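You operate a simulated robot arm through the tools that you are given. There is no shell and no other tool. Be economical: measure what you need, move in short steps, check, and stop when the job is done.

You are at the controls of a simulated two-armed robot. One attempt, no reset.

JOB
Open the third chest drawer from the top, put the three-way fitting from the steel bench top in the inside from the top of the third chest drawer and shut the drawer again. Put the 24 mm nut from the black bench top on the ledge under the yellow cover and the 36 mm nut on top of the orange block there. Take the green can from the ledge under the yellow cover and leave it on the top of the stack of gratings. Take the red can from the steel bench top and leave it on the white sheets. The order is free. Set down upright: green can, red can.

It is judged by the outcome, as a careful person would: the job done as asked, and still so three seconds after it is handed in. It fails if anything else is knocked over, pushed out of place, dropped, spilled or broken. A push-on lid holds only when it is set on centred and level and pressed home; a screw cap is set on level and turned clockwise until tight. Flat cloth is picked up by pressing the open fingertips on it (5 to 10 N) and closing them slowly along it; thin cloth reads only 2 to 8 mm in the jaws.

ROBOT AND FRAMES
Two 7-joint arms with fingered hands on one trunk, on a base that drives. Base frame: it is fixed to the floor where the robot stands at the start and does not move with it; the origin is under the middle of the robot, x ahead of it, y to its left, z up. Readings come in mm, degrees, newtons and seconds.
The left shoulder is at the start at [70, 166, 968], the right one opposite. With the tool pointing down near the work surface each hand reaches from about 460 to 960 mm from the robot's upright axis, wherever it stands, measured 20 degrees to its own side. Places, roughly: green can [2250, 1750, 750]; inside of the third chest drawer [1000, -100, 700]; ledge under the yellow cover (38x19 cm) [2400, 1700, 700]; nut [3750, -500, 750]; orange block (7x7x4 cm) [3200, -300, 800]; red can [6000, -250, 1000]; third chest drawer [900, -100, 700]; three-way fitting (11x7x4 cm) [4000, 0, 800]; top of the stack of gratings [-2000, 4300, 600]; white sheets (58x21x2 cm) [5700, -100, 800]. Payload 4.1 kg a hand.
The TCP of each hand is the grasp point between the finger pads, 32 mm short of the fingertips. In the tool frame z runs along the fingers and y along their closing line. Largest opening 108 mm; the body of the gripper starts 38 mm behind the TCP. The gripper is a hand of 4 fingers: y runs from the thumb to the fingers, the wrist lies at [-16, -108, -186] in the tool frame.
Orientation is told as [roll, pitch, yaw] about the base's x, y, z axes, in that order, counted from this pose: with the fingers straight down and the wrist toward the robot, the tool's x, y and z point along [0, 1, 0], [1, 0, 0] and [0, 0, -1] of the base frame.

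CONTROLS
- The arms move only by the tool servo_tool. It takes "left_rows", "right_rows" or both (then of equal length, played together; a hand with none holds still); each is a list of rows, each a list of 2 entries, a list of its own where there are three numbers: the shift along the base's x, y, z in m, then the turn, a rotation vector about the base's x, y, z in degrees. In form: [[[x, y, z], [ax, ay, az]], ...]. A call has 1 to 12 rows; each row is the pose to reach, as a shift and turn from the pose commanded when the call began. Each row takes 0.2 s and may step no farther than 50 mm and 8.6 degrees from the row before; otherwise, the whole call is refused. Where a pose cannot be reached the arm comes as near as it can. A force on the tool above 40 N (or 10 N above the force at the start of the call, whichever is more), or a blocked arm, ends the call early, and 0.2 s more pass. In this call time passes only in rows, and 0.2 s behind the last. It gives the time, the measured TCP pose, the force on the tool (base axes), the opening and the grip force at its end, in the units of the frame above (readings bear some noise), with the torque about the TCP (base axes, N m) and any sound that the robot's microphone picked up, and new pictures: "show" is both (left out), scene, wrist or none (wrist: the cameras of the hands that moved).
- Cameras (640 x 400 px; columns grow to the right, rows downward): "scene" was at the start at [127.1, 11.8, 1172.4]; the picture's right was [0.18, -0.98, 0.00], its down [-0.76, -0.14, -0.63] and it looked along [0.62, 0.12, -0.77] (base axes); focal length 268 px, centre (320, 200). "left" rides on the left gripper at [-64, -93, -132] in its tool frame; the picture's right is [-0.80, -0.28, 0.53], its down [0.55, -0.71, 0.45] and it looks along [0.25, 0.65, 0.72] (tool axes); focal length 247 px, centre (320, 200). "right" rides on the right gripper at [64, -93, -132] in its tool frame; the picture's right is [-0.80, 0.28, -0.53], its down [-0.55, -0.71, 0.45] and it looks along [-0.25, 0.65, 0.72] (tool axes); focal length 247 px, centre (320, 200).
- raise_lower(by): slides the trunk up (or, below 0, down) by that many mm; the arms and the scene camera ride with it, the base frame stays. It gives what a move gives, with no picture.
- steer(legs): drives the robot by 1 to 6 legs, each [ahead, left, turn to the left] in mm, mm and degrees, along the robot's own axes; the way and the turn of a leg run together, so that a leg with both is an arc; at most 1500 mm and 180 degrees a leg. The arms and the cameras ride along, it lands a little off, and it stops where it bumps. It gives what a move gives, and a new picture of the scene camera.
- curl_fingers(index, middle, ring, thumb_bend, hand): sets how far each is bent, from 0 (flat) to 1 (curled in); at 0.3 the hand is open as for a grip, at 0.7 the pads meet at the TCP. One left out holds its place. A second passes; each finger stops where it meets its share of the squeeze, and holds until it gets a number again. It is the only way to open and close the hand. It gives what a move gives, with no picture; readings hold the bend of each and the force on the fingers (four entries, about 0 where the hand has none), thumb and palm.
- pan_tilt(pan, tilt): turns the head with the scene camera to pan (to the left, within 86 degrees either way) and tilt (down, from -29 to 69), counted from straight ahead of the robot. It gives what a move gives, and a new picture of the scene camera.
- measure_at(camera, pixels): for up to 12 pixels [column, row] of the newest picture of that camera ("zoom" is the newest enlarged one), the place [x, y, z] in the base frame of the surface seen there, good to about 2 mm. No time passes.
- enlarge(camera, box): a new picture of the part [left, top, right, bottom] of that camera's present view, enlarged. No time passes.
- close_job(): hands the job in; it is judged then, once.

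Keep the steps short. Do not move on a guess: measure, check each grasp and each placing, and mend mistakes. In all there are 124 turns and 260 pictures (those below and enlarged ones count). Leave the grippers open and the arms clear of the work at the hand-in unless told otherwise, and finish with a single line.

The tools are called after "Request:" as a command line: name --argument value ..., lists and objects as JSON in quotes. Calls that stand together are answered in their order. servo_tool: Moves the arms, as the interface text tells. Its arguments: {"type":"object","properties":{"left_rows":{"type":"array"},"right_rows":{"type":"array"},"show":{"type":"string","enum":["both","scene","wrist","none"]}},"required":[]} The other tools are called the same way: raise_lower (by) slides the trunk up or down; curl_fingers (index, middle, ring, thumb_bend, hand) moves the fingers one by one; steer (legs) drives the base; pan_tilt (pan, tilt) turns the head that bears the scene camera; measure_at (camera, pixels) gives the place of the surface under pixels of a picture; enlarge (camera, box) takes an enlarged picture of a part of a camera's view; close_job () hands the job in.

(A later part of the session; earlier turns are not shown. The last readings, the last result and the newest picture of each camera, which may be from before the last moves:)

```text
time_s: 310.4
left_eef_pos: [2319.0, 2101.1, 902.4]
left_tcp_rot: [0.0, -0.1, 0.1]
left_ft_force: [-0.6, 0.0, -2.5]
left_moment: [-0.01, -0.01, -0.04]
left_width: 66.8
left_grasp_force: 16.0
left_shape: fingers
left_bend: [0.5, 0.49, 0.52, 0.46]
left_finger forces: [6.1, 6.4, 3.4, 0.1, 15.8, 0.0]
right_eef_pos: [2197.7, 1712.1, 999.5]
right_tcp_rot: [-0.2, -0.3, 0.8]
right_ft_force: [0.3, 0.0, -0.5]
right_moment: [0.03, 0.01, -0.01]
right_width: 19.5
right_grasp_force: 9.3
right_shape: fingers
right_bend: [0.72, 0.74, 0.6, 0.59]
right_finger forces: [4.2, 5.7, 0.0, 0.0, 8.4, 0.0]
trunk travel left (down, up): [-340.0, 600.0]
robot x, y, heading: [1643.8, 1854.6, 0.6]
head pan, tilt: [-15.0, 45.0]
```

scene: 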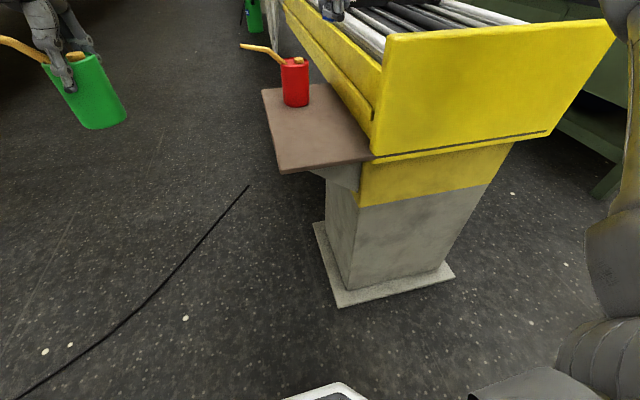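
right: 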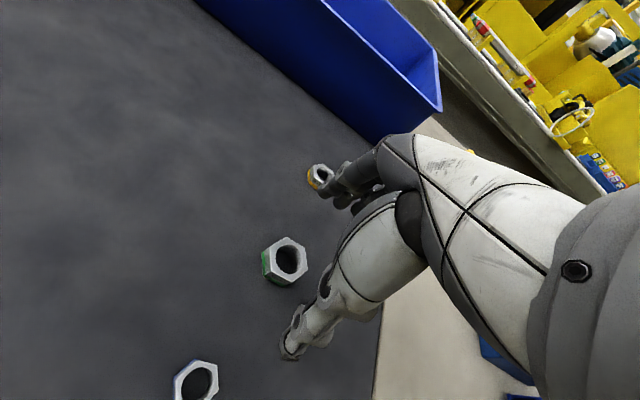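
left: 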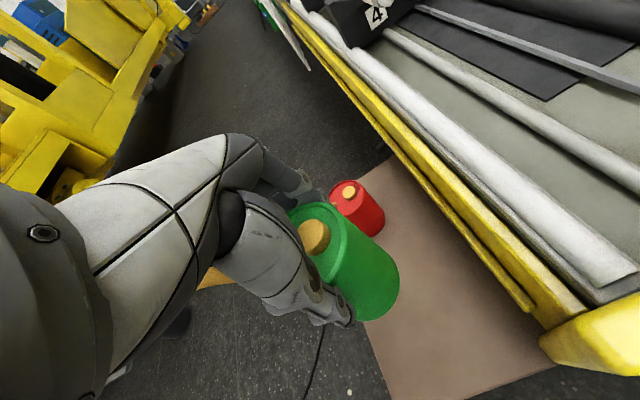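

I move the right hand over the free part of the ledge and descend to z 770.

Request:
servo_tool --right_rows '[[[0.035, -0.004, 0], [0, 0, 0]], [[0.07, -0.008, -0.02], [0, 0, 0]], [[0.095, -0.01, -0.055], [0, 0, 0]], [[0.095, -0.01, -0.1], [0, 0, 0]], [[0.095, -0.01, -0.145], [0, 0, 0]], [[0.095, -0.01, -0.19], [0, 0, 0]], [[0.095, -0.01, -0.228], [0, 0, 0]]]' --show "both"

Request:
enlarge --camera "scene" --box '[250, 50, 390, 190]'

```text
time_s: 312.0
left_eef_pos: [2320.2, 2100.0, 902.2]
left_tcp_rot: [-0.1, 0.0, 0.1]
left_ft_force: [-1.1, 0.1, -1.9]
left_moment: [-0.06, 0.01, 0.0]
left_width: 67.1
left_grasp_force: 15.9
left_shape: fingers
left_bend: [0.5, 0.49, 0.52, 0.46]
left_finger forces: [6.0, 6.4, 3.4, 0.1, 15.9, 0.1]
right_eef_pos: [2295.0, 1701.1, 771.3]
right_tcp_rot: [-0.2, -0.4, 1.0]
right_ft_force: [0.0, 0.0, -1.9]
right_moment: [0.06, -0.01, -0.02]
right_width: 19.4
right_grasp_force: 9.2
right_shape: fingers
right_bend: [0.72, 0.74, 0.6, 0.59]
right_finger forces: [4.2, 5.6, 0.0, 0.0, 8.3, 0.1]
trunk travel left (down, up): [-340.0, 600.0]
robot x, y, heading: [1648.8, 1853.6, 0.6]
head pan, tilt: [-15.0, 45.0]
```

scene: 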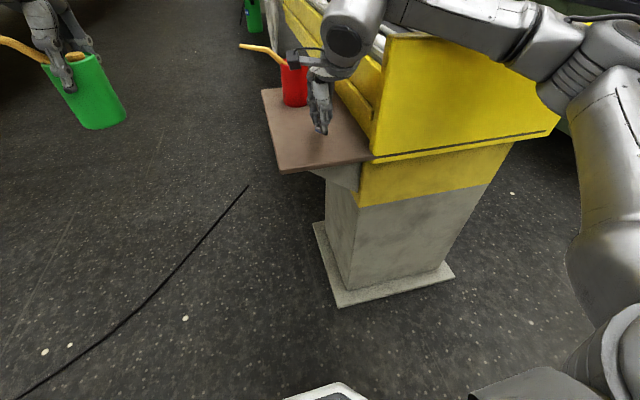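
right: 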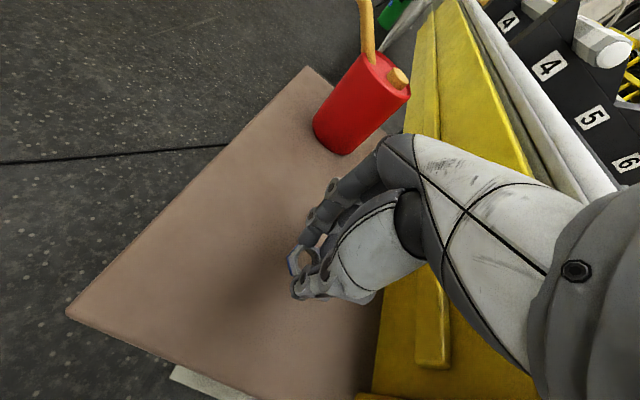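

```text
2.86 times, centred on (320, 120) of scene
```

zoom: 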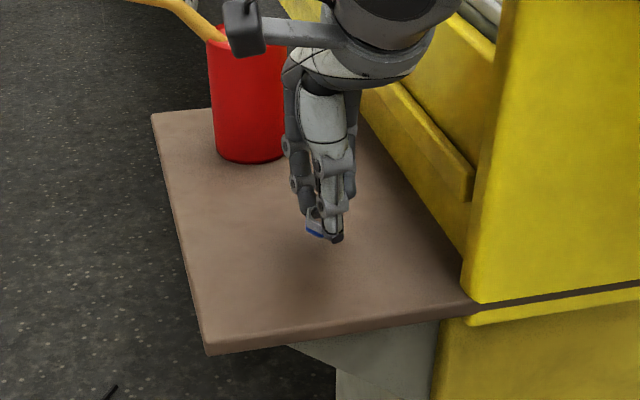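

The forearm is near the cover plate, so I measure that clearance before the last 22 mm.

Request:
measure_at --camera "scene" --pixels '[[440, 30], [480, 45], [520, 72], [545, 100], [400, 25], [600, 120]]'

```text
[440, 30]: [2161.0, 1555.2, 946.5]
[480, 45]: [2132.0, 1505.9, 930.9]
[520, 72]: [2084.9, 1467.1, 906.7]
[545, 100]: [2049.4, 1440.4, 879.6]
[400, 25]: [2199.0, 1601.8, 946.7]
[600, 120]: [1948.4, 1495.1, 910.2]
```

The forearm is within millimetres of the plate's top edge. I shift the robot back 45 mm and left 40 mm, which clears it. The nut then goes to about (2250, 1741), still well on the ledge.

Request:
steer --legs '[[-45, 40, 0]]'

Request:
measure_at --camera "scene" --pixels '[[440, 30], [400, 25], [380, 50], [330, 130], [300, 170], [345, 165]]'

Request:
enlarge --camera "scene" --box '[270, 20, 450, 190]'

```text
time_s: 312.9
left_eef_pos: [2275.1, 2140.8, 903.1]
left_tcp_rot: [0.1, -0.1, 0.1]
left_ft_force: [0.1, 0.1, -2.9]
left_moment: [-0.03, -0.02, 0.01]
left_width: 66.9
left_grasp_force: 15.9
left_shape: fingers
left_bend: [0.5, 0.49, 0.52, 0.46]
left_finger forces: [6.2, 6.4, 3.4, 0.0, 16.1, 0.0]
right_eef_pos: [2249.3, 1740.3, 773.8]
right_tcp_rot: [-0.3, -0.4, 0.9]
right_ft_force: [0.5, 0.4, -0.7]
right_moment: [-0.02, 0.0, 0.04]
right_width: 19.4
right_grasp_force: 8.4
right_shape: fingers
right_bend: [0.72, 0.74, 0.6, 0.59]
right_finger forces: [4.0, 5.5, 0.0, 0.0, 8.4, 0.0]
trunk travel left (down, up): [-340.0, 600.0]
robot x, y, heading: [1598.2, 1893.3, 0.6]
head pan, tilt: [-15.0, 45.0]
```

scene: 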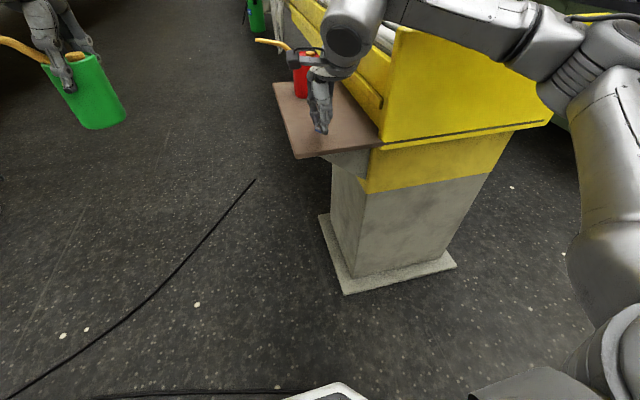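

```text
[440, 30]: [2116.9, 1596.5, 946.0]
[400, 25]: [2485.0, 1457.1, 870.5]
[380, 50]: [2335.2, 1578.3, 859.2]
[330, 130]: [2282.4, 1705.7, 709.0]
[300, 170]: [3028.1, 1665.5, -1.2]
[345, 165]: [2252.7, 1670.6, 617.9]
```

```text
2.35 times, centred on (360, 105) of scene
```

zoom: 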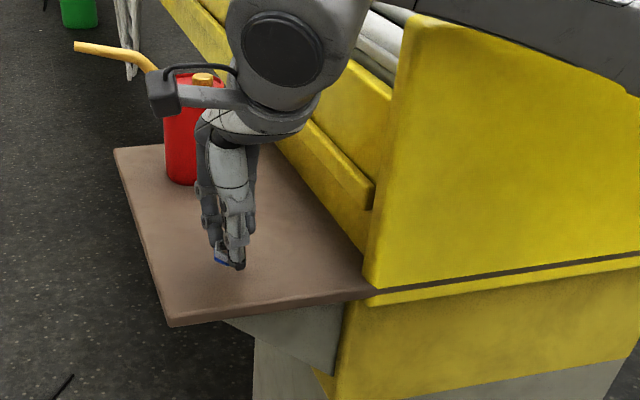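

The forearm is clear now. I lower towards contact at TCP z about 749.

Request:
servo_tool --right_rows '[[[0, 0, -0.01], [0, 0, 0]], [[0, 0, -0.019], [0, 0, 0]], [[0, 0, -0.022], [0, 0, 0]], [[0, 0, -0.024], [0, 0, 0]]]' --show "wrist"

Request:
enlarge --camera "scene" --box '[290, 80, 370, 160]'

```text
time_s: 313.9
left_eef_pos: [2275.3, 2140.4, 902.2]
left_tcp_rot: [0.1, 0.0, 0.1]
left_ft_force: [0.1, 0.3, -2.8]
left_moment: [-0.05, 0.0, 0.03]
left_width: 66.8
left_grasp_force: 15.6
left_shape: fingers
left_bend: [0.5, 0.49, 0.52, 0.46]
left_finger forces: [6.2, 6.5, 3.4, 0.0, 16.0, 0.1]
right_eef_pos: [2250.2, 1740.9, 749.2]
right_tcp_rot: [-0.2, -0.3, 0.9]
right_ft_force: [-1.4, -0.2, -0.9]
right_moment: [-0.02, 0.01, 0.03]
right_width: 19.7
right_grasp_force: 9.3
right_shape: fingers
right_bend: [0.72, 0.74, 0.6, 0.59]
right_finger forces: [4.1, 5.6, 0.1, 0.0, 8.2, 0.1]
trunk travel left (down, up): [-340.0, 600.0]
robot x, y, heading: [1604.9, 1894.6, 0.5]
head pan, tilt: [-15.0, 45.0]
```

right: 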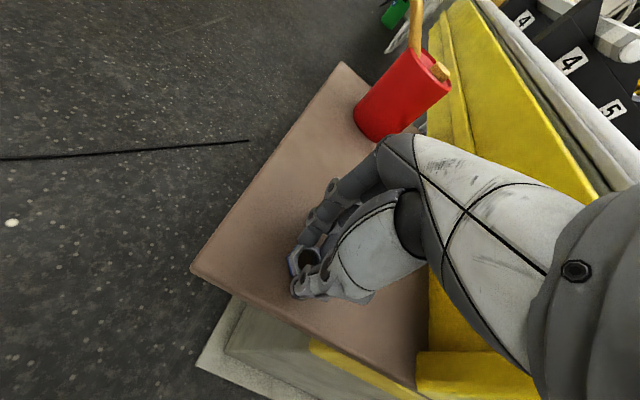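

```text
5.00 times, centred on (330, 120) of scene
```

zoom: 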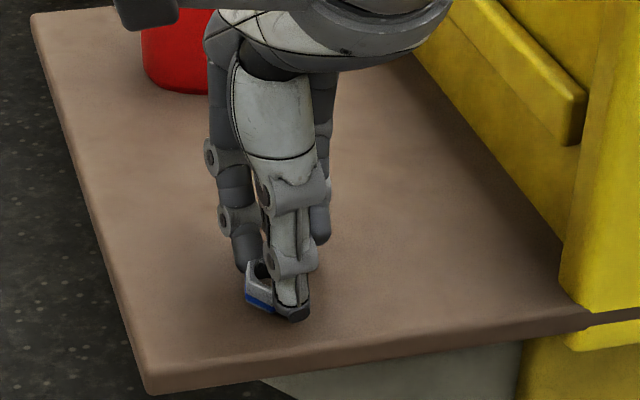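

Still slightly above. I lower up to 4 mm more, in small steps.

Request:
servo_tool --right_rows '[[[0, 0, -0.0015], [0, 0, 0]], [[0, 0, -0.003], [0, 0, 0]], [[0, 0, -0.004], [0, 0, 0]]]' --show "none"

```text
time_s: 314.7
left_eef_pos: [2275.3, 2139.9, 902.3]
left_tcp_rot: [0.0, 0.1, 0.1]
left_ft_force: [0.8, 0.0, -2.4]
left_moment: [-0.01, -0.03, 0.02]
left_width: 67.1
left_grasp_force: 16.2
left_shape: fingers
left_bend: [0.5, 0.49, 0.52, 0.46]
left_finger forces: [6.2, 6.4, 3.4, 0.0, 16.1, 0.0]
right_eef_pos: [2250.3, 1740.9, 746.1]
right_tcp_rot: [-0.2, -0.3, 0.8]
right_ft_force: [0.9, -0.3, 6.2]
right_moment: [-0.02, 0.06, 0.02]
right_width: 19.3
right_grasp_force: 10.0
right_shape: fingers
right_bend: [0.72, 0.74, 0.6, 0.6]
right_finger forces: [5.2, 6.2, 0.0, 0.0, 8.0, 0.0]
trunk travel left (down, up): [-340.0, 600.0]
robot x, y, heading: [1607.3, 1893.7, 0.4]
head pan, tilt: [-15.0, 45.0]
```

Contact at 6 N. I open slightly, rise, and then open fully.

Request:
curl_fingers --hand "right" --index 0.6 --middle 0.62 --ring 0.6 --thumb_bend 0.5

Request:
servo_tool --right_rows '[[[0, 0, 0.01], [0, 0, 0]], [[0, 0, 0.04], [0, 0, 0]], [[0, 0, 0.08], [0, 0, 0]], [[0, 0, 0.12], [0, 0, 0]], [[0, 0, 0.16], [0, 0, 0]], [[0, 0, 0.2], [0, 0, 0]], [[-0.03, 0, 0.23], [0, 0, 0]], [[-0.07, 0, 0.25], [0, 0, 0]]]' --show "scene"

Request:
enlarge --camera "scene" --box '[270, 60, 390, 170]'

```text
time_s: 315.7
left_eef_pos: [2275.2, 2141.1, 902.6]
left_tcp_rot: [0.1, 0.1, 0.1]
left_ft_force: [0.2, -0.1, -2.3]
left_moment: [-0.02, 0.03, 0.01]
left_width: 67.0
left_grasp_force: 16.5
left_shape: fingers
left_bend: [0.5, 0.49, 0.52, 0.46]
left_finger forces: [6.2, 6.5, 3.5, 0.0, 16.0, 0.1]
right_eef_pos: [2250.4, 1740.8, 744.4]
right_tcp_rot: [-0.1, -0.2, 0.8]
right_ft_force: [0.4, 0.5, 0.7]
right_moment: [-0.02, 0.01, 0.01]
right_width: 41.9
right_grasp_force: 0.1
right_shape: fingers
right_bend: [0.6, 0.62, 0.6, 0.5]
right_finger forces: [0.1, 0.1, 0.1, 0.1, 0.0, 0.0]
trunk travel left (down, up): [-340.0, 600.0]
robot x, y, heading: [1601.5, 1896.4, 0.6]
head pan, tilt: [-15.0, 45.0]
```

```text
time_s: 317.5
left_eef_pos: [2273.8, 2140.1, 904.3]
left_tcp_rot: [-0.1, -0.3, 0.2]
left_ft_force: [0.0, -0.1, -3.3]
left_moment: [-0.01, -0.01, 0.04]
left_width: 67.2
left_grasp_force: 16.6
left_shape: fingers
left_bend: [0.5, 0.49, 0.52, 0.46]
left_finger forces: [6.2, 6.5, 3.3, 0.0, 15.9, 0.0]
right_eef_pos: [2180.2, 1738.6, 997.9]
right_tcp_rot: [-0.3, -0.3, 0.9]
right_ft_force: [0.2, 0.5, -0.8]
right_moment: [-0.01, -0.01, -0.01]
right_width: 42.0
right_grasp_force: 0.0
right_shape: fingers
right_bend: [0.6, 0.62, 0.6, 0.5]
right_finger forces: [0.0, 0.0, 0.1, 0.1, 0.1, 0.0]
trunk travel left (down, up): [-340.0, 600.0]
robot x, y, heading: [1604.3, 1893.3, 0.8]
head pan, tilt: [-15.0, 45.0]
```

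scene: 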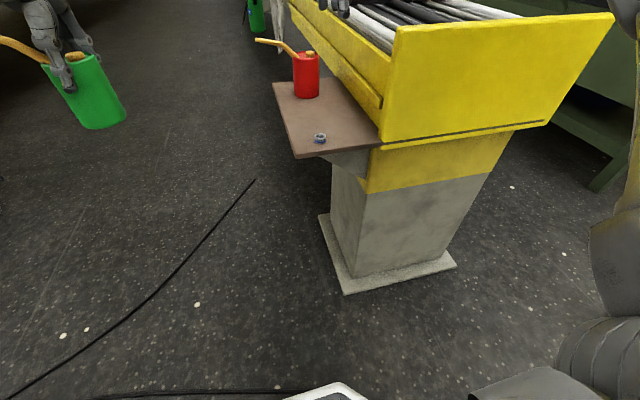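

```text
3.64 times, centred on (330, 115) of scene
```

zoom: 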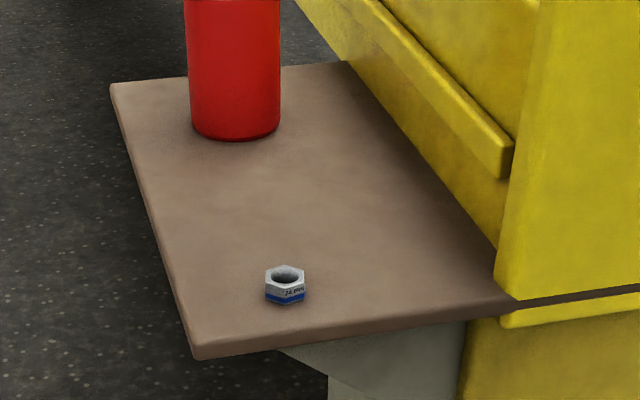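

The 24 mm nut lies flat on the ledge. Now the green can: I raise the trunk, back off, turn left, and look for the stack of gratings.

Request:
raise_lower --by 300

Request:
steer --legs '[[-200, 0, 0], [0, 0, 75], [0, 0, 70]]'

Request:
pan_tilt --pan 0 --tilt 20

Request:
pan_tilt --pan -50 --tilt 25

```text
time_s: 320.5
left_eef_pos: [2275.4, 2140.5, 1202.3]
left_tcp_rot: [0.0, 0.0, 0.1]
left_ft_force: [0.2, -1.0, -2.3]
left_moment: [-0.03, 0.03, 0.02]
left_width: 66.7
left_grasp_force: 15.9
left_shape: fingers
left_bend: [0.5, 0.49, 0.52, 0.46]
left_finger forces: [6.1, 6.4, 3.4, 0.1, 15.9, 0.0]
right_eef_pos: [2181.9, 1739.8, 1298.1]
right_tcp_rot: [-0.1, -0.3, 0.9]
right_ft_force: [-0.4, -0.3, -0.9]
right_moment: [0.0, 0.04, -0.02]
right_width: 41.9
right_grasp_force: 0.2
right_shape: fingers
right_bend: [0.6, 0.62, 0.6, 0.5]
right_finger forces: [0.0, 0.0, 0.0, 0.0, 0.1, 0.1]
trunk travel left (down, up): [-640.0, 300.0]
robot x, y, heading: [1599.2, 1895.0, 0.5]
head pan, tilt: [-15.0, 45.0]
```

```text
time_s: 328.4
left_eef_pos: [710.0, 2081.4, 1202.7]
left_tcp_rot: [0.0, 0.0, 144.6]
left_ft_force: [-0.7, 0.5, -2.3]
left_moment: [0.04, -0.02, 0.01]
left_width: 65.9
left_grasp_force: 14.1
left_shape: fingers
left_bend: [0.5, 0.49, 0.52, 0.47]
left_finger forces: [5.8, 5.9, 3.1, 0.1, 14.3, 0.0]
right_eef_pos: [1018.8, 2355.0, 1297.5]
right_tcp_rot: [-0.3, -0.4, 145.3]
right_ft_force: [0.7, -1.6, -0.5]
right_moment: [-0.02, -0.01, -0.01]
right_width: 41.8
right_grasp_force: 0.0
right_shape: fingers
right_bend: [0.6, 0.62, 0.6, 0.5]
right_finger forces: [0.0, 0.0, 0.1, 0.0, 0.1, 0.1]
trunk travel left (down, up): [-640.0, 300.0]
robot x, y, heading: [1398.8, 1893.0, 145.0]
head pan, tilt: [-15.0, 45.0]
```

scene: 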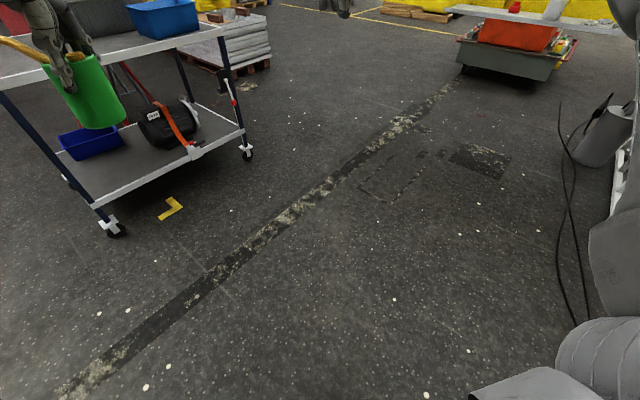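

```text
time_s: 329.3
left_eef_pos: [710.1, 2082.0, 1203.0]
left_tcp_rot: [0.0, 0.0, 144.6]
left_ft_force: [0.6, -0.8, -3.1]
left_moment: [0.03, 0.03, 0.0]
left_width: 66.1
left_grasp_force: 14.5
left_shape: fingers
left_bend: [0.5, 0.49, 0.52, 0.47]
left_finger forces: [5.9, 6.0, 3.1, 0.0, 14.2, 0.0]
right_eef_pos: [1018.7, 2354.8, 1297.1]
right_tcp_rot: [-0.1, -0.4, 145.3]
right_ft_force: [-1.1, 0.0, -0.6]
right_moment: [0.0, 0.03, -0.01]
right_width: 41.7
right_grasp_force: 0.0
right_shape: fingers
right_bend: [0.6, 0.62, 0.6, 0.5]
right_finger forces: [0.0, 0.0, 0.1, 0.0, 0.0, 0.0]
trunk travel left (down, up): [-640.0, 300.0]
robot x, y, heading: [1402.2, 1893.0, 145.2]
head pan, tilt: [0.0, 20.0]
```

scene: 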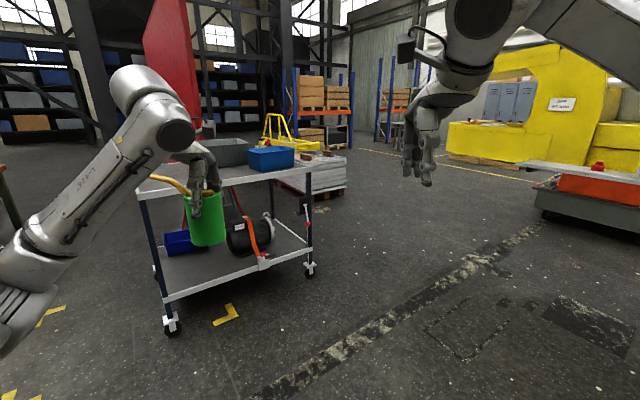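

```text
time_s: 330.5
left_eef_pos: [709.3, 2083.3, 1201.8]
left_tcp_rot: [0.0, 0.0, 144.6]
left_ft_force: [0.4, -0.1, -2.1]
left_moment: [0.03, 0.0, -0.01]
left_width: 65.7
left_grasp_force: 14.9
left_shape: fingers
left_bend: [0.5, 0.49, 0.52, 0.47]
left_finger forces: [5.9, 6.0, 3.1, 0.0, 14.2, 0.0]
right_eef_pos: [1018.4, 2354.8, 1297.4]
right_tcp_rot: [-0.3, -0.3, 145.4]
right_ft_force: [-0.1, 0.6, 0.0]
right_moment: [-0.05, -0.01, -0.03]
right_width: 42.0
right_grasp_force: 0.1
right_shape: fingers
right_bend: [0.6, 0.62, 0.6, 0.5]
right_finger forces: [0.0, 0.0, 0.0, 0.0, 0.0, 0.0]
trunk travel left (down, up): [-640.0, 300.0]
robot x, y, heading: [1401.4, 1893.5, 145.2]
head pan, tilt: [-50.0, 25.0]
```

scene: 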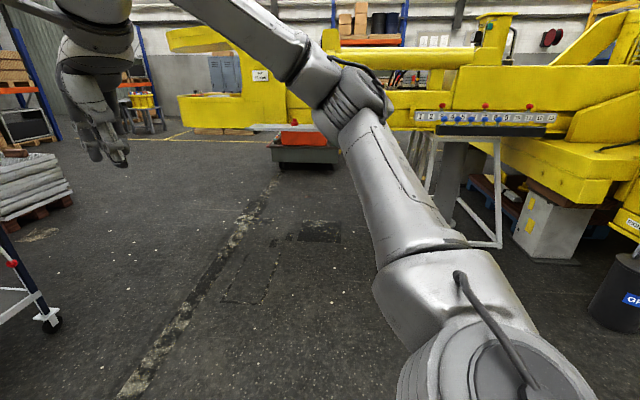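

The grey stack on a pallet behind the cart looks like the gratings. I look at it and measure.

Request:
pan_tilt --pan -15 --tilt 22

Request:
enlarge --camera "scene" --box '[330, 110, 480, 230]'

```text
time_s: 331.5
left_eef_pos: [710.3, 2082.4, 1202.4]
left_tcp_rot: [0.1, 0.0, 144.6]
left_ft_force: [-0.4, -0.2, -1.9]
left_moment: [0.06, 0.01, 0.0]
left_width: 66.0
left_grasp_force: 14.3
left_shape: fingers
left_bend: [0.5, 0.49, 0.52, 0.47]
left_finger forces: [5.7, 5.9, 3.2, 0.0, 14.2, 0.1]
right_eef_pos: [1019.3, 2354.1, 1298.5]
right_tcp_rot: [-0.2, -0.4, 145.4]
right_ft_force: [0.7, 0.6, 0.0]
right_moment: [0.0, -0.02, 0.02]
right_width: 42.0
right_grasp_force: 0.2
right_shape: fingers
right_bend: [0.6, 0.62, 0.6, 0.5]
right_finger forces: [0.0, 0.0, 0.0, 0.1, 0.1, 0.0]
trunk travel left (down, up): [-640.0, 300.0]
robot x, y, heading: [1400.1, 1892.4, 145.1]
head pan, tilt: [-15.0, 22.0]
```

scene: 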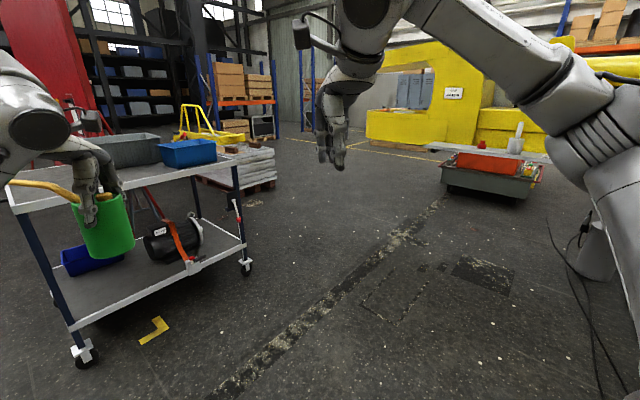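

```text
3.33 times, centred on (405, 170) of scene
```

zoom: 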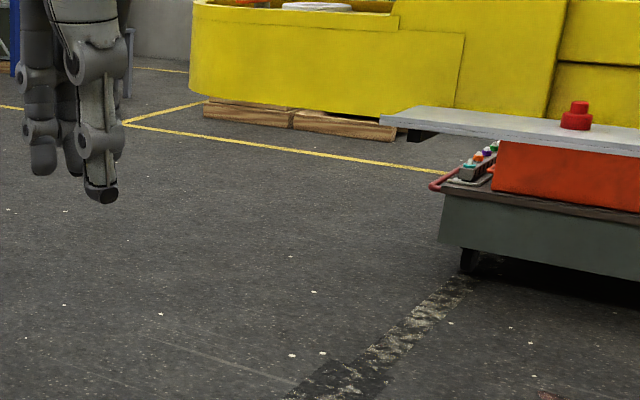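

Request:
measure_at --camera "scene" --pixels '[[255, 152], [272, 152], [260, 175], [240, 150], [276, 185], [245, 265], [85, 350], [238, 160], [330, 230], [450, 190], [200, 115], [205, 178]]'

Request:
enlarge --camera "scene" --box '[170, 90, 310, 210]'

```text
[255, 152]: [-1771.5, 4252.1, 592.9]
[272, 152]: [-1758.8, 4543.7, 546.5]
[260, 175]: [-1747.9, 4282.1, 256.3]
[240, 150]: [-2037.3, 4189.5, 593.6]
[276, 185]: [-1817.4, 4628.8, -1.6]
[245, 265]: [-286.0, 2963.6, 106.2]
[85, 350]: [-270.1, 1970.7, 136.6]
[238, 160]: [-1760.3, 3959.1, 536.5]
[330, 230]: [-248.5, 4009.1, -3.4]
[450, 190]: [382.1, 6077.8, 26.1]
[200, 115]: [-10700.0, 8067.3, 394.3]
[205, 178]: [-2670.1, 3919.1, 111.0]
```

```text
3.33 times, centred on (240, 150) of scene
```

zoom: 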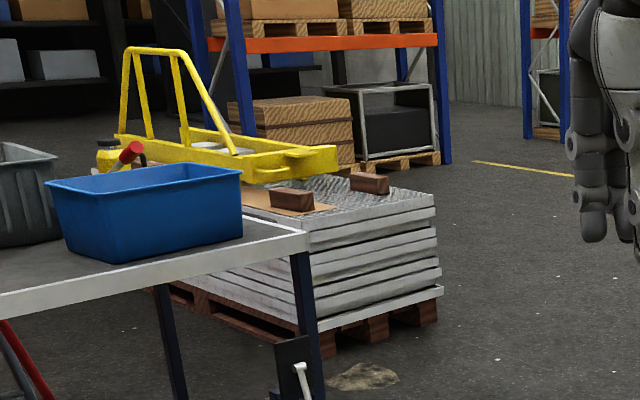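

The stack's top is at z 593, with its near face at x −1755 and y up to about 4620. I go around the cart: first toward (500, 3600), then turn to face −x.

Request:
steer --legs '[[0, 0, -27], [1400, 0, 0], [530, 0, 0], [0, 0, 62]]'

Request:
pan_tilt --pan -15 --tilt 20

```text
time_s: 345.2
left_eef_pos: [-194.3, 3346.4, 1202.7]
left_tcp_rot: [0.0, 0.0, 179.4]
left_ft_force: [-0.4, -0.4, -3.3]
left_moment: [0.03, -0.02, 0.01]
left_width: 65.2
left_grasp_force: 13.3
left_shape: fingers
left_bend: [0.5, 0.49, 0.53, 0.47]
left_finger forces: [5.7, 5.7, 3.1, 0.0, 13.5, 0.0]
right_eef_pos: [-95.7, 3747.5, 1297.7]
right_tcp_rot: [-0.2, -0.3, -179.7]
right_ft_force: [0.5, 0.5, -0.3]
right_moment: [0.03, -0.06, -0.01]
right_width: 41.7
right_grasp_force: 0.1
right_shape: fingers
right_bend: [0.6, 0.62, 0.6, 0.5]
right_finger forces: [0.0, 0.0, 0.1, 0.1, 0.0, 0.0]
trunk travel left (down, up): [-640.0, 300.0]
robot x, y, heading: [484.0, 3585.6, 179.7]
head pan, tilt: [-15.0, 22.0]
```

scene: 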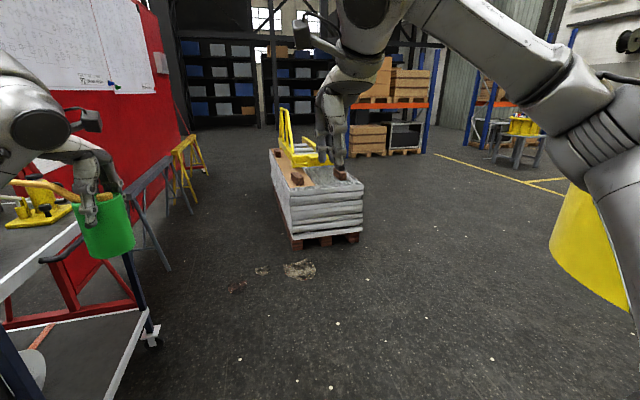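

```text
time_s: 345.8
left_eef_pos: [-194.4, 3345.7, 1203.0]
left_tcp_rot: [-0.1, 0.0, 179.5]
left_ft_force: [0.2, 1.3, -1.6]
left_moment: [0.02, 0.0, 0.01]
left_width: 65.5
left_grasp_force: 14.2
left_shape: fingers
left_bend: [0.5, 0.49, 0.53, 0.47]
left_finger forces: [5.5, 5.8, 3.0, 0.0, 13.6, 0.0]
right_eef_pos: [-95.9, 3747.5, 1298.4]
right_tcp_rot: [-0.2, -0.3, -179.8]
right_ft_force: [-0.3, -0.3, -0.1]
right_moment: [0.0, -0.01, 0.01]
right_width: 41.9
right_grasp_force: 0.1
right_shape: fingers
right_bend: [0.6, 0.62, 0.6, 0.5]
right_finger forces: [0.1, 0.1, 0.0, 0.2, 0.1, 0.0]
trunk travel left (down, up): [-640.0, 300.0]
robot x, y, heading: [484.8, 3582.5, 179.8]
head pan, tilt: [-15.0, 20.0]
```

scene: 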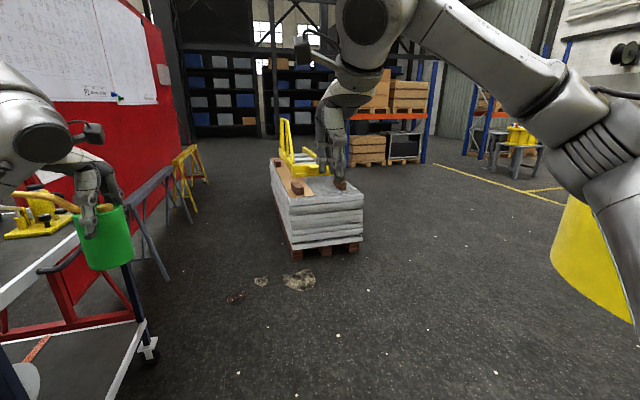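

The stack is straight ahead. I tighten the grip slightly and measure the stack's near top edge and the yellow object at right.

Request:
curl_fingers --hand "left" --index 0.6 --middle 0.6 --ring 0.6 --thumb_bend 0.6

Request:
measure_at --camera "scene" --pixels '[[292, 212], [361, 208], [325, 205], [310, 190], [298, 188], [340, 184], [325, 175], [575, 200], [560, 255], [605, 300], [290, 160]]'

Request:
enlarge --camera "scene" --box '[255, 110, 385, 260]'

```text
time_s: 346.8
left_eef_pos: [-195.3, 3346.0, 1202.6]
left_tcp_rot: [0.0, 0.1, 179.6]
left_ft_force: [-0.6, 0.5, -1.6]
left_moment: [0.0, 0.01, -0.01]
left_width: 65.2
left_grasp_force: 19.8
left_shape: fingers
left_bend: [0.51, 0.51, 0.54, 0.47]
left_finger forces: [7.5, 7.1, 5.3, 0.0, 19.7, 0.0]
right_eef_pos: [-96.5, 3746.8, 1296.5]
right_tcp_rot: [-0.2, -0.2, -179.8]
right_ft_force: [0.0, -0.1, 0.9]
right_moment: [0.01, 0.03, -0.02]
right_width: 42.0
right_grasp_force: 0.0
right_shape: fingers
right_bend: [0.6, 0.62, 0.6, 0.5]
right_finger forces: [0.0, 0.0, 0.1, 0.0, 0.1, 0.1]
trunk travel left (down, up): [-640.0, 300.0]
robot x, y, heading: [483.1, 3588.6, 179.9]
head pan, tilt: [-15.0, 20.0]
```

```text
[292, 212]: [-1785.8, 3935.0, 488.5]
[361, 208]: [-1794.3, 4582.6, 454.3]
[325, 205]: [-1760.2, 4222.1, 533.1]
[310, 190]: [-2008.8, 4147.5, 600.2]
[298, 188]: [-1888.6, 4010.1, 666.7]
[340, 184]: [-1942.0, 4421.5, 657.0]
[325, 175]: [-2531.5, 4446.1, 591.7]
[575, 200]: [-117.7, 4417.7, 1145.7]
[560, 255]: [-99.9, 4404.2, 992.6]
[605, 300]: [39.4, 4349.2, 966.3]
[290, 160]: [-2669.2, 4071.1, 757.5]
```

```text
2.67 times, centred on (320, 185) of scene
```

zoom: 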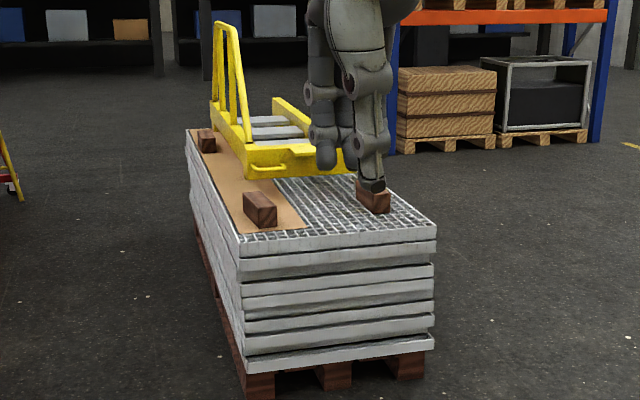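

The yellow boom's end is at y ≥ 4350 near x −118 to 39, so I must pass it before moving right. I check the red panel and trestles at left.

Request:
measure_at --camera "scene" --pixels '[[168, 278], [192, 222], [178, 150], [160, 100], [206, 180], [148, 360], [150, 260], [555, 225], [571, 190], [600, 130], [640, 190]]'

```text
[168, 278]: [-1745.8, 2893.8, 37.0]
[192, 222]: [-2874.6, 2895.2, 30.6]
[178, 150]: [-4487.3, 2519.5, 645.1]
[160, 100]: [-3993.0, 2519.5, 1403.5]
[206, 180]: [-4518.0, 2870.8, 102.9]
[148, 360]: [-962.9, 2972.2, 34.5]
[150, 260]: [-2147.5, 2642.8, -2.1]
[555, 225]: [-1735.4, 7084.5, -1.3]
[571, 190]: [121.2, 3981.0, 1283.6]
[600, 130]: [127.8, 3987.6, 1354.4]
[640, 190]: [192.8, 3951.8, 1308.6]
```

Everything at left is below y 2975. I drive ahead to x about −770, then slide right to y about 4505.

Request:
steer --legs '[[1250, 0, 0], [0, -920, 0]]'

Request:
pan_tilt --pan 10 --tilt 35

Request:
enlarge --camera "scene" --box '[230, 100, 430, 260]'

```text
time_s: 357.5
left_eef_pos: [-1474.9, 4224.6, 1202.4]
left_tcp_rot: [0.1, 0.0, -179.5]
left_ft_force: [0.0, -0.1, -2.7]
left_moment: [0.01, 0.05, -0.02]
left_width: 64.7
left_grasp_force: 20.4
left_shape: fingers
left_bend: [0.51, 0.51, 0.54, 0.47]
left_finger forces: [7.6, 7.2, 5.3, 0.1, 19.7, 0.0]
right_eef_pos: [-1382.6, 4626.0, 1297.7]
right_tcp_rot: [-0.2, -0.3, -178.7]
right_ft_force: [0.3, -0.4, -0.1]
right_moment: [0.02, 0.01, -0.01]
right_width: 41.8
right_grasp_force: 0.1
right_shape: fingers
right_bend: [0.6, 0.62, 0.6, 0.5]
right_finger forces: [0.1, 0.0, 0.0, 0.1, 0.1, 0.0]
trunk travel left (down, up): [-640.0, 300.0]
robot x, y, heading: [-806.1, 4474.2, -179.1]
head pan, tilt: [-15.0, 20.0]
```

scene: 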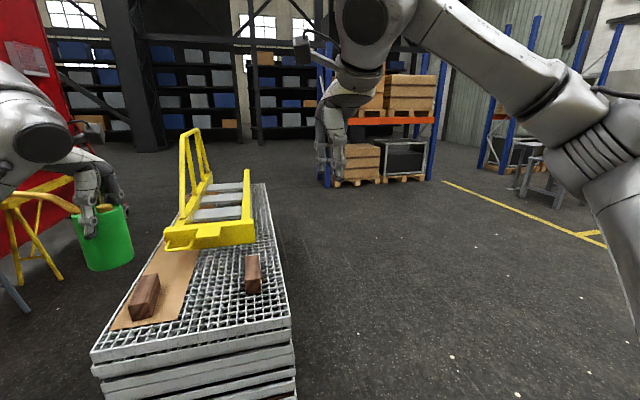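

```text
time_s: 358.4
left_eef_pos: [-1475.2, 4224.8, 1203.3]
left_tcp_rot: [0.1, 0.1, -179.6]
left_ft_force: [0.9, 0.1, -2.9]
left_moment: [0.0, 0.01, 0.02]
left_width: 64.7
left_grasp_force: 20.4
left_shape: fingers
left_bend: [0.51, 0.51, 0.54, 0.47]
left_finger forces: [7.5, 7.2, 5.3, 0.0, 19.7, 0.0]
right_eef_pos: [-1381.8, 4625.8, 1299.0]
right_tcp_rot: [-0.2, -0.3, -179.0]
right_ft_force: [-0.3, -0.3, 0.0]
right_moment: [-0.03, -0.01, -0.02]
right_width: 41.7
right_grasp_force: 0.0
right_shape: fingers
right_bend: [0.6, 0.62, 0.6, 0.5]
right_finger forces: [0.0, 0.0, 0.0, 0.0, 0.1, 0.0]
trunk travel left (down, up): [-640.0, 300.0]
robot x, y, heading: [-801.1, 4476.4, -179.5]
head pan, tilt: [10.0, 35.0]
```

scene: 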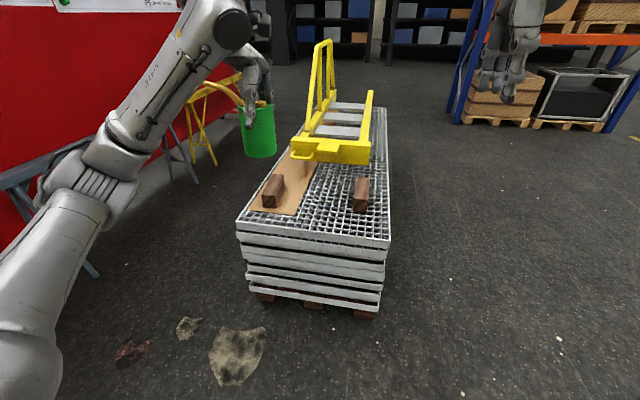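

```text
2.50 times, centred on (330, 180) of scene
```

zoom: 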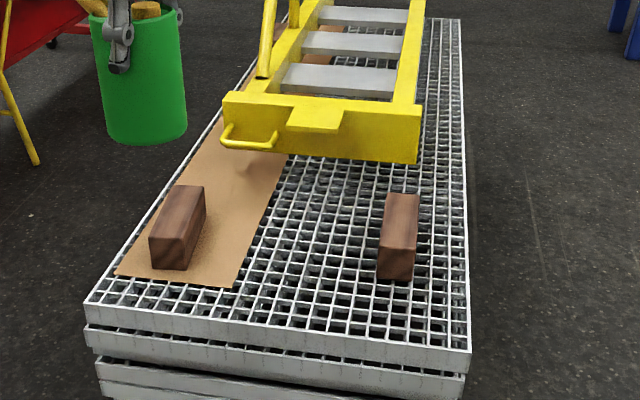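

Request:
measure_at --camera "zoom" --pixels '[[310, 250], [320, 270], [240, 285], [378, 275], [380, 240], [290, 165], [86, 305], [470, 352], [275, 175], [415, 165], [205, 190], [320, 155]]'

```text
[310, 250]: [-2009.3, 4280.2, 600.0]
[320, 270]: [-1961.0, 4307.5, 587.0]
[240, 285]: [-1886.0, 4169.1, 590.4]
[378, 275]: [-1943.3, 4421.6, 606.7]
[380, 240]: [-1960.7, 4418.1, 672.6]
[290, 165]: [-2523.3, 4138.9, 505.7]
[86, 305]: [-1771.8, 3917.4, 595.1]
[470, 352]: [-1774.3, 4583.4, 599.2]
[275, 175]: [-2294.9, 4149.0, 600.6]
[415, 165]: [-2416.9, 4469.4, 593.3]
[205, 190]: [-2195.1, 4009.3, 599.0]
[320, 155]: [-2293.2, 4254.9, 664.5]
```

The free grating spot is (−1890, 4285) at z 600. I drive ahead 330 mm, 60 mm right, and lower the trunk.

Request:
steer --legs '[[330, -60, -0.5]]'

Request:
raise_lower --by -380

Request:
pan_tilt --pan 15 --tilt 45

```text
time_s: 360.6
left_eef_pos: [-1812.2, 4285.9, 1203.0]
left_tcp_rot: [0.0, 0.0, 179.9]
left_ft_force: [-0.4, 0.3, -2.1]
left_moment: [0.04, 0.05, -0.01]
left_width: 64.8
left_grasp_force: 19.9
left_shape: fingers
left_bend: [0.51, 0.51, 0.54, 0.47]
left_finger forces: [7.6, 7.2, 5.4, 0.1, 19.7, 0.1]
right_eef_pos: [-1715.5, 4687.1, 1297.3]
right_tcp_rot: [-0.2, -0.3, -179.3]
right_ft_force: [-0.7, 0.1, 0.2]
right_moment: [0.02, -0.01, 0.01]
right_width: 41.9
right_grasp_force: 0.0
right_shape: fingers
right_bend: [0.6, 0.62, 0.6, 0.5]
right_finger forces: [0.0, 0.0, 0.1, 0.1, 0.0, 0.0]
trunk travel left (down, up): [-640.0, 300.0]
robot x, y, heading: [-1136.1, 4528.2, -179.5]
head pan, tilt: [10.0, 35.0]
```

scene: 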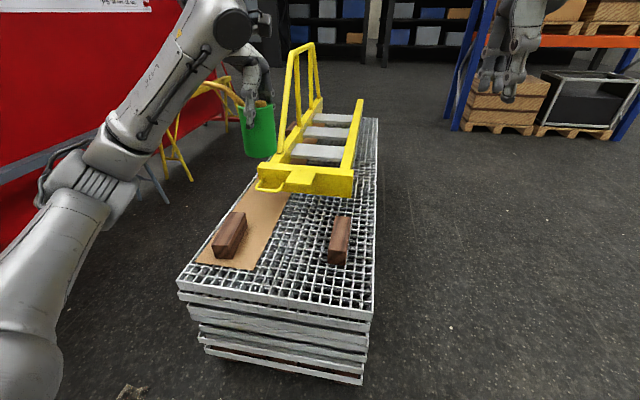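

```text
time_s: 364.3
left_eef_pos: [-1810.6, 4285.2, 822.7]
left_tcp_rot: [0.0, 0.0, 179.9]
left_ft_force: [-0.4, 1.2, -2.2]
left_moment: [0.02, 0.01, -0.03]
left_width: 65.2
left_grasp_force: 20.0
left_shape: fingers
left_bend: [0.51, 0.51, 0.54, 0.47]
left_finger forces: [7.7, 7.2, 5.2, 0.0, 19.7, 0.0]
right_eef_pos: [-1715.4, 4685.8, 918.4]
right_tcp_rot: [-0.1, -0.3, -179.3]
right_ft_force: [0.6, 1.1, 0.1]
right_moment: [-0.03, 0.02, -0.02]
right_width: 42.0
right_grasp_force: 0.1
right_shape: fingers
right_bend: [0.6, 0.62, 0.6, 0.5]
right_finger forces: [0.1, 0.0, 0.0, 0.0, 0.0, 0.2]
trunk travel left (down, up): [-260.0, 680.0]
robot x, y, heading: [-1138.1, 4529.2, -179.3]
head pan, tilt: [10.0, 35.0]
```

```text
time_s: 365.0
left_eef_pos: [-1811.4, 4285.5, 823.1]
left_tcp_rot: [0.0, 0.0, 179.9]
left_ft_force: [0.6, -0.4, -1.9]
left_moment: [-0.01, 0.0, 0.02]
left_width: 64.9
left_grasp_force: 20.1
left_shape: fingers
left_bend: [0.51, 0.51, 0.54, 0.47]
left_finger forces: [7.6, 7.1, 5.4, 0.1, 19.6, 0.1]
right_eef_pos: [-1717.0, 4686.4, 917.2]
right_tcp_rot: [-0.2, -0.4, -179.3]
right_ft_force: [0.5, 0.2, -0.2]
right_moment: [0.0, 0.0, -0.03]
right_width: 42.0
right_grasp_force: 0.0
right_shape: fingers
right_bend: [0.6, 0.62, 0.6, 0.5]
right_finger forces: [0.0, 0.0, 0.0, 0.1, 0.0, 0.1]
trunk travel left (down, up): [-260.0, 680.0]
robot x, y, heading: [-1137.7, 4531.9, -179.5]
head pan, tilt: [15.0, 45.0]
```

scene: 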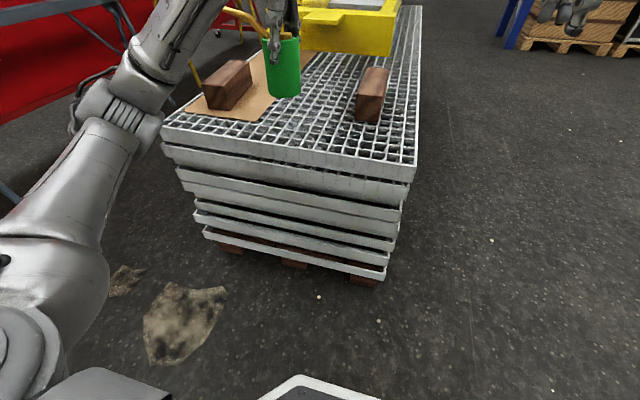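

The can is over the front of the stack. I move it 75 mm further in and down to 20 mm above the grating.

Request:
servo_tool --left_rows '[[[-0.035, 0, -0.01], [0, 0, 0]], [[-0.075, 0, -0.02], [0, 0, 0]], [[-0.077, 0, -0.06], [0, 0, 0]], [[-0.077, 0, -0.098], [0, 0, 0]]]' --show "both"

Request:
enlarge --camera "scene" --box '[180, 0, 420, 180]'

```text
time_s: 366.0
left_eef_pos: [-1889.8, 4285.3, 723.9]
left_tcp_rot: [0.0, 0.0, 180.0]
left_ft_force: [-0.1, 0.7, -2.4]
left_moment: [0.04, 0.01, 0.02]
left_width: 65.0
left_grasp_force: 19.9
left_shape: fingers
left_bend: [0.51, 0.51, 0.54, 0.47]
left_finger forces: [7.4, 7.2, 5.4, 0.1, 19.3, 0.1]
right_eef_pos: [-1716.3, 4687.1, 917.7]
right_tcp_rot: [-0.1, -0.3, -179.3]
right_ft_force: [0.1, -0.1, -0.6]
right_moment: [-0.01, 0.03, -0.02]
right_width: 42.2
right_grasp_force: 0.0
right_shape: fingers
right_bend: [0.6, 0.62, 0.6, 0.5]
right_finger forces: [0.0, 0.0, 0.0, 0.0, 0.0, 0.0]
trunk travel left (down, up): [-260.0, 680.0]
robot x, y, heading: [-1135.7, 4530.0, -179.5]
head pan, tilt: [15.0, 45.0]
```

scene: 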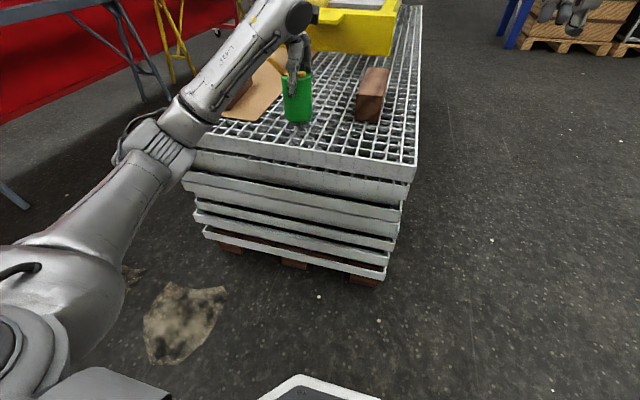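
left: 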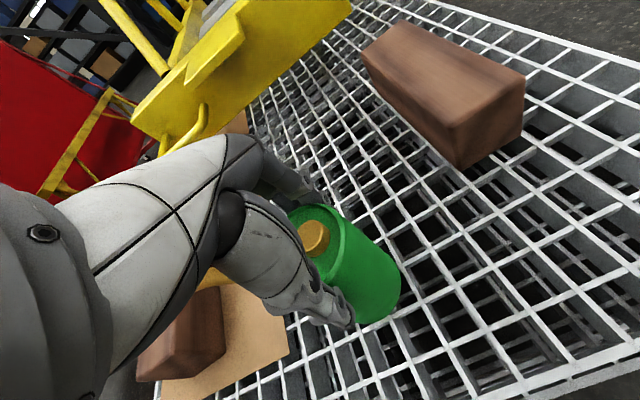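

```text
2.22 times, centred on (300, 90) of scene
```

zoom: 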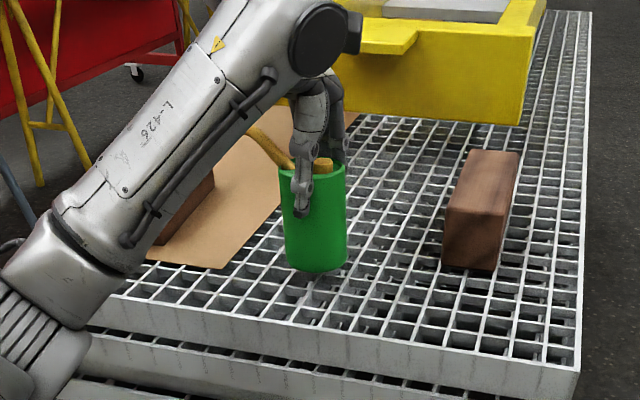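

I check the forearm's clearance above the stack's edge and the brown block.

Request:
measure_at --camera "zoom" --pixels '[[125, 265], [85, 320], [70, 370], [190, 225], [20, 390], [330, 268], [300, 268], [200, 200]]'

```text
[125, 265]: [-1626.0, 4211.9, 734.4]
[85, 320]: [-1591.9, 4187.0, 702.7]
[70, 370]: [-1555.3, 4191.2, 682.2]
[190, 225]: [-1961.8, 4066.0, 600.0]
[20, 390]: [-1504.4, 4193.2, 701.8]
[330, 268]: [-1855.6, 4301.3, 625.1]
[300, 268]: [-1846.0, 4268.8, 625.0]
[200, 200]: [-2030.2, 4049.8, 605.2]
```

The forearm is clear. I lower stepwise to contact.

Request:
servo_tool --left_rows '[[[0, 0, -0.008], [0, 0, 0]], [[0, 0, -0.014], [0, 0, 0]], [[0, 0, -0.018], [0, 0, 0]], [[0, 0, -0.02], [0, 0, 0]], [[0, 0, -0.022], [0, 0, 0]]]' --show "none"

Request:
enlarge --camera "scene" --box '[230, 30, 370, 150]'

```text
time_s: 367.2
left_eef_pos: [-1889.1, 4286.4, 703.8]
left_tcp_rot: [-0.1, -0.3, 179.9]
left_ft_force: [-0.3, 0.8, 7.1]
left_moment: [-0.05, 0.22, -0.01]
left_width: 64.7
left_grasp_force: 20.2
left_shape: fingers
left_bend: [0.51, 0.51, 0.54, 0.47]
left_finger forces: [7.8, 7.6, 5.5, 0.0, 20.3, 0.0]
right_eef_pos: [-1715.7, 4687.6, 917.9]
right_tcp_rot: [-0.2, -0.2, -179.4]
right_ft_force: [-0.1, -0.5, -0.5]
right_moment: [0.02, -0.04, 0.01]
right_width: 41.9
right_grasp_force: 0.1
right_shape: fingers
right_bend: [0.6, 0.62, 0.6, 0.5]
right_finger forces: [0.0, 0.0, 0.0, 0.0, 0.1, 0.0]
trunk travel left (down, up): [-260.0, 680.0]
robot x, y, heading: [-1138.0, 4529.4, -179.4]
head pan, tilt: [15.0, 45.0]
```

```text
3.33 times, centred on (300, 90) of scene
```

zoom: 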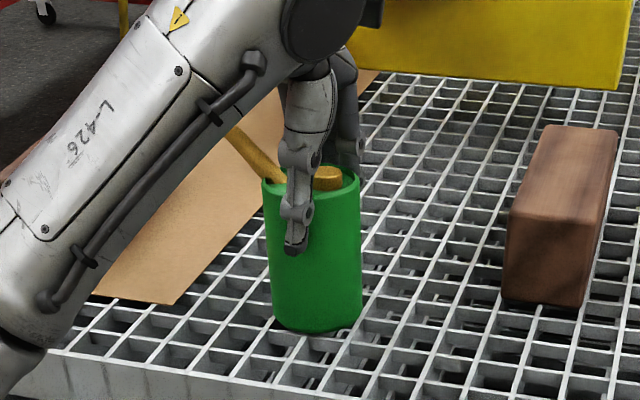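

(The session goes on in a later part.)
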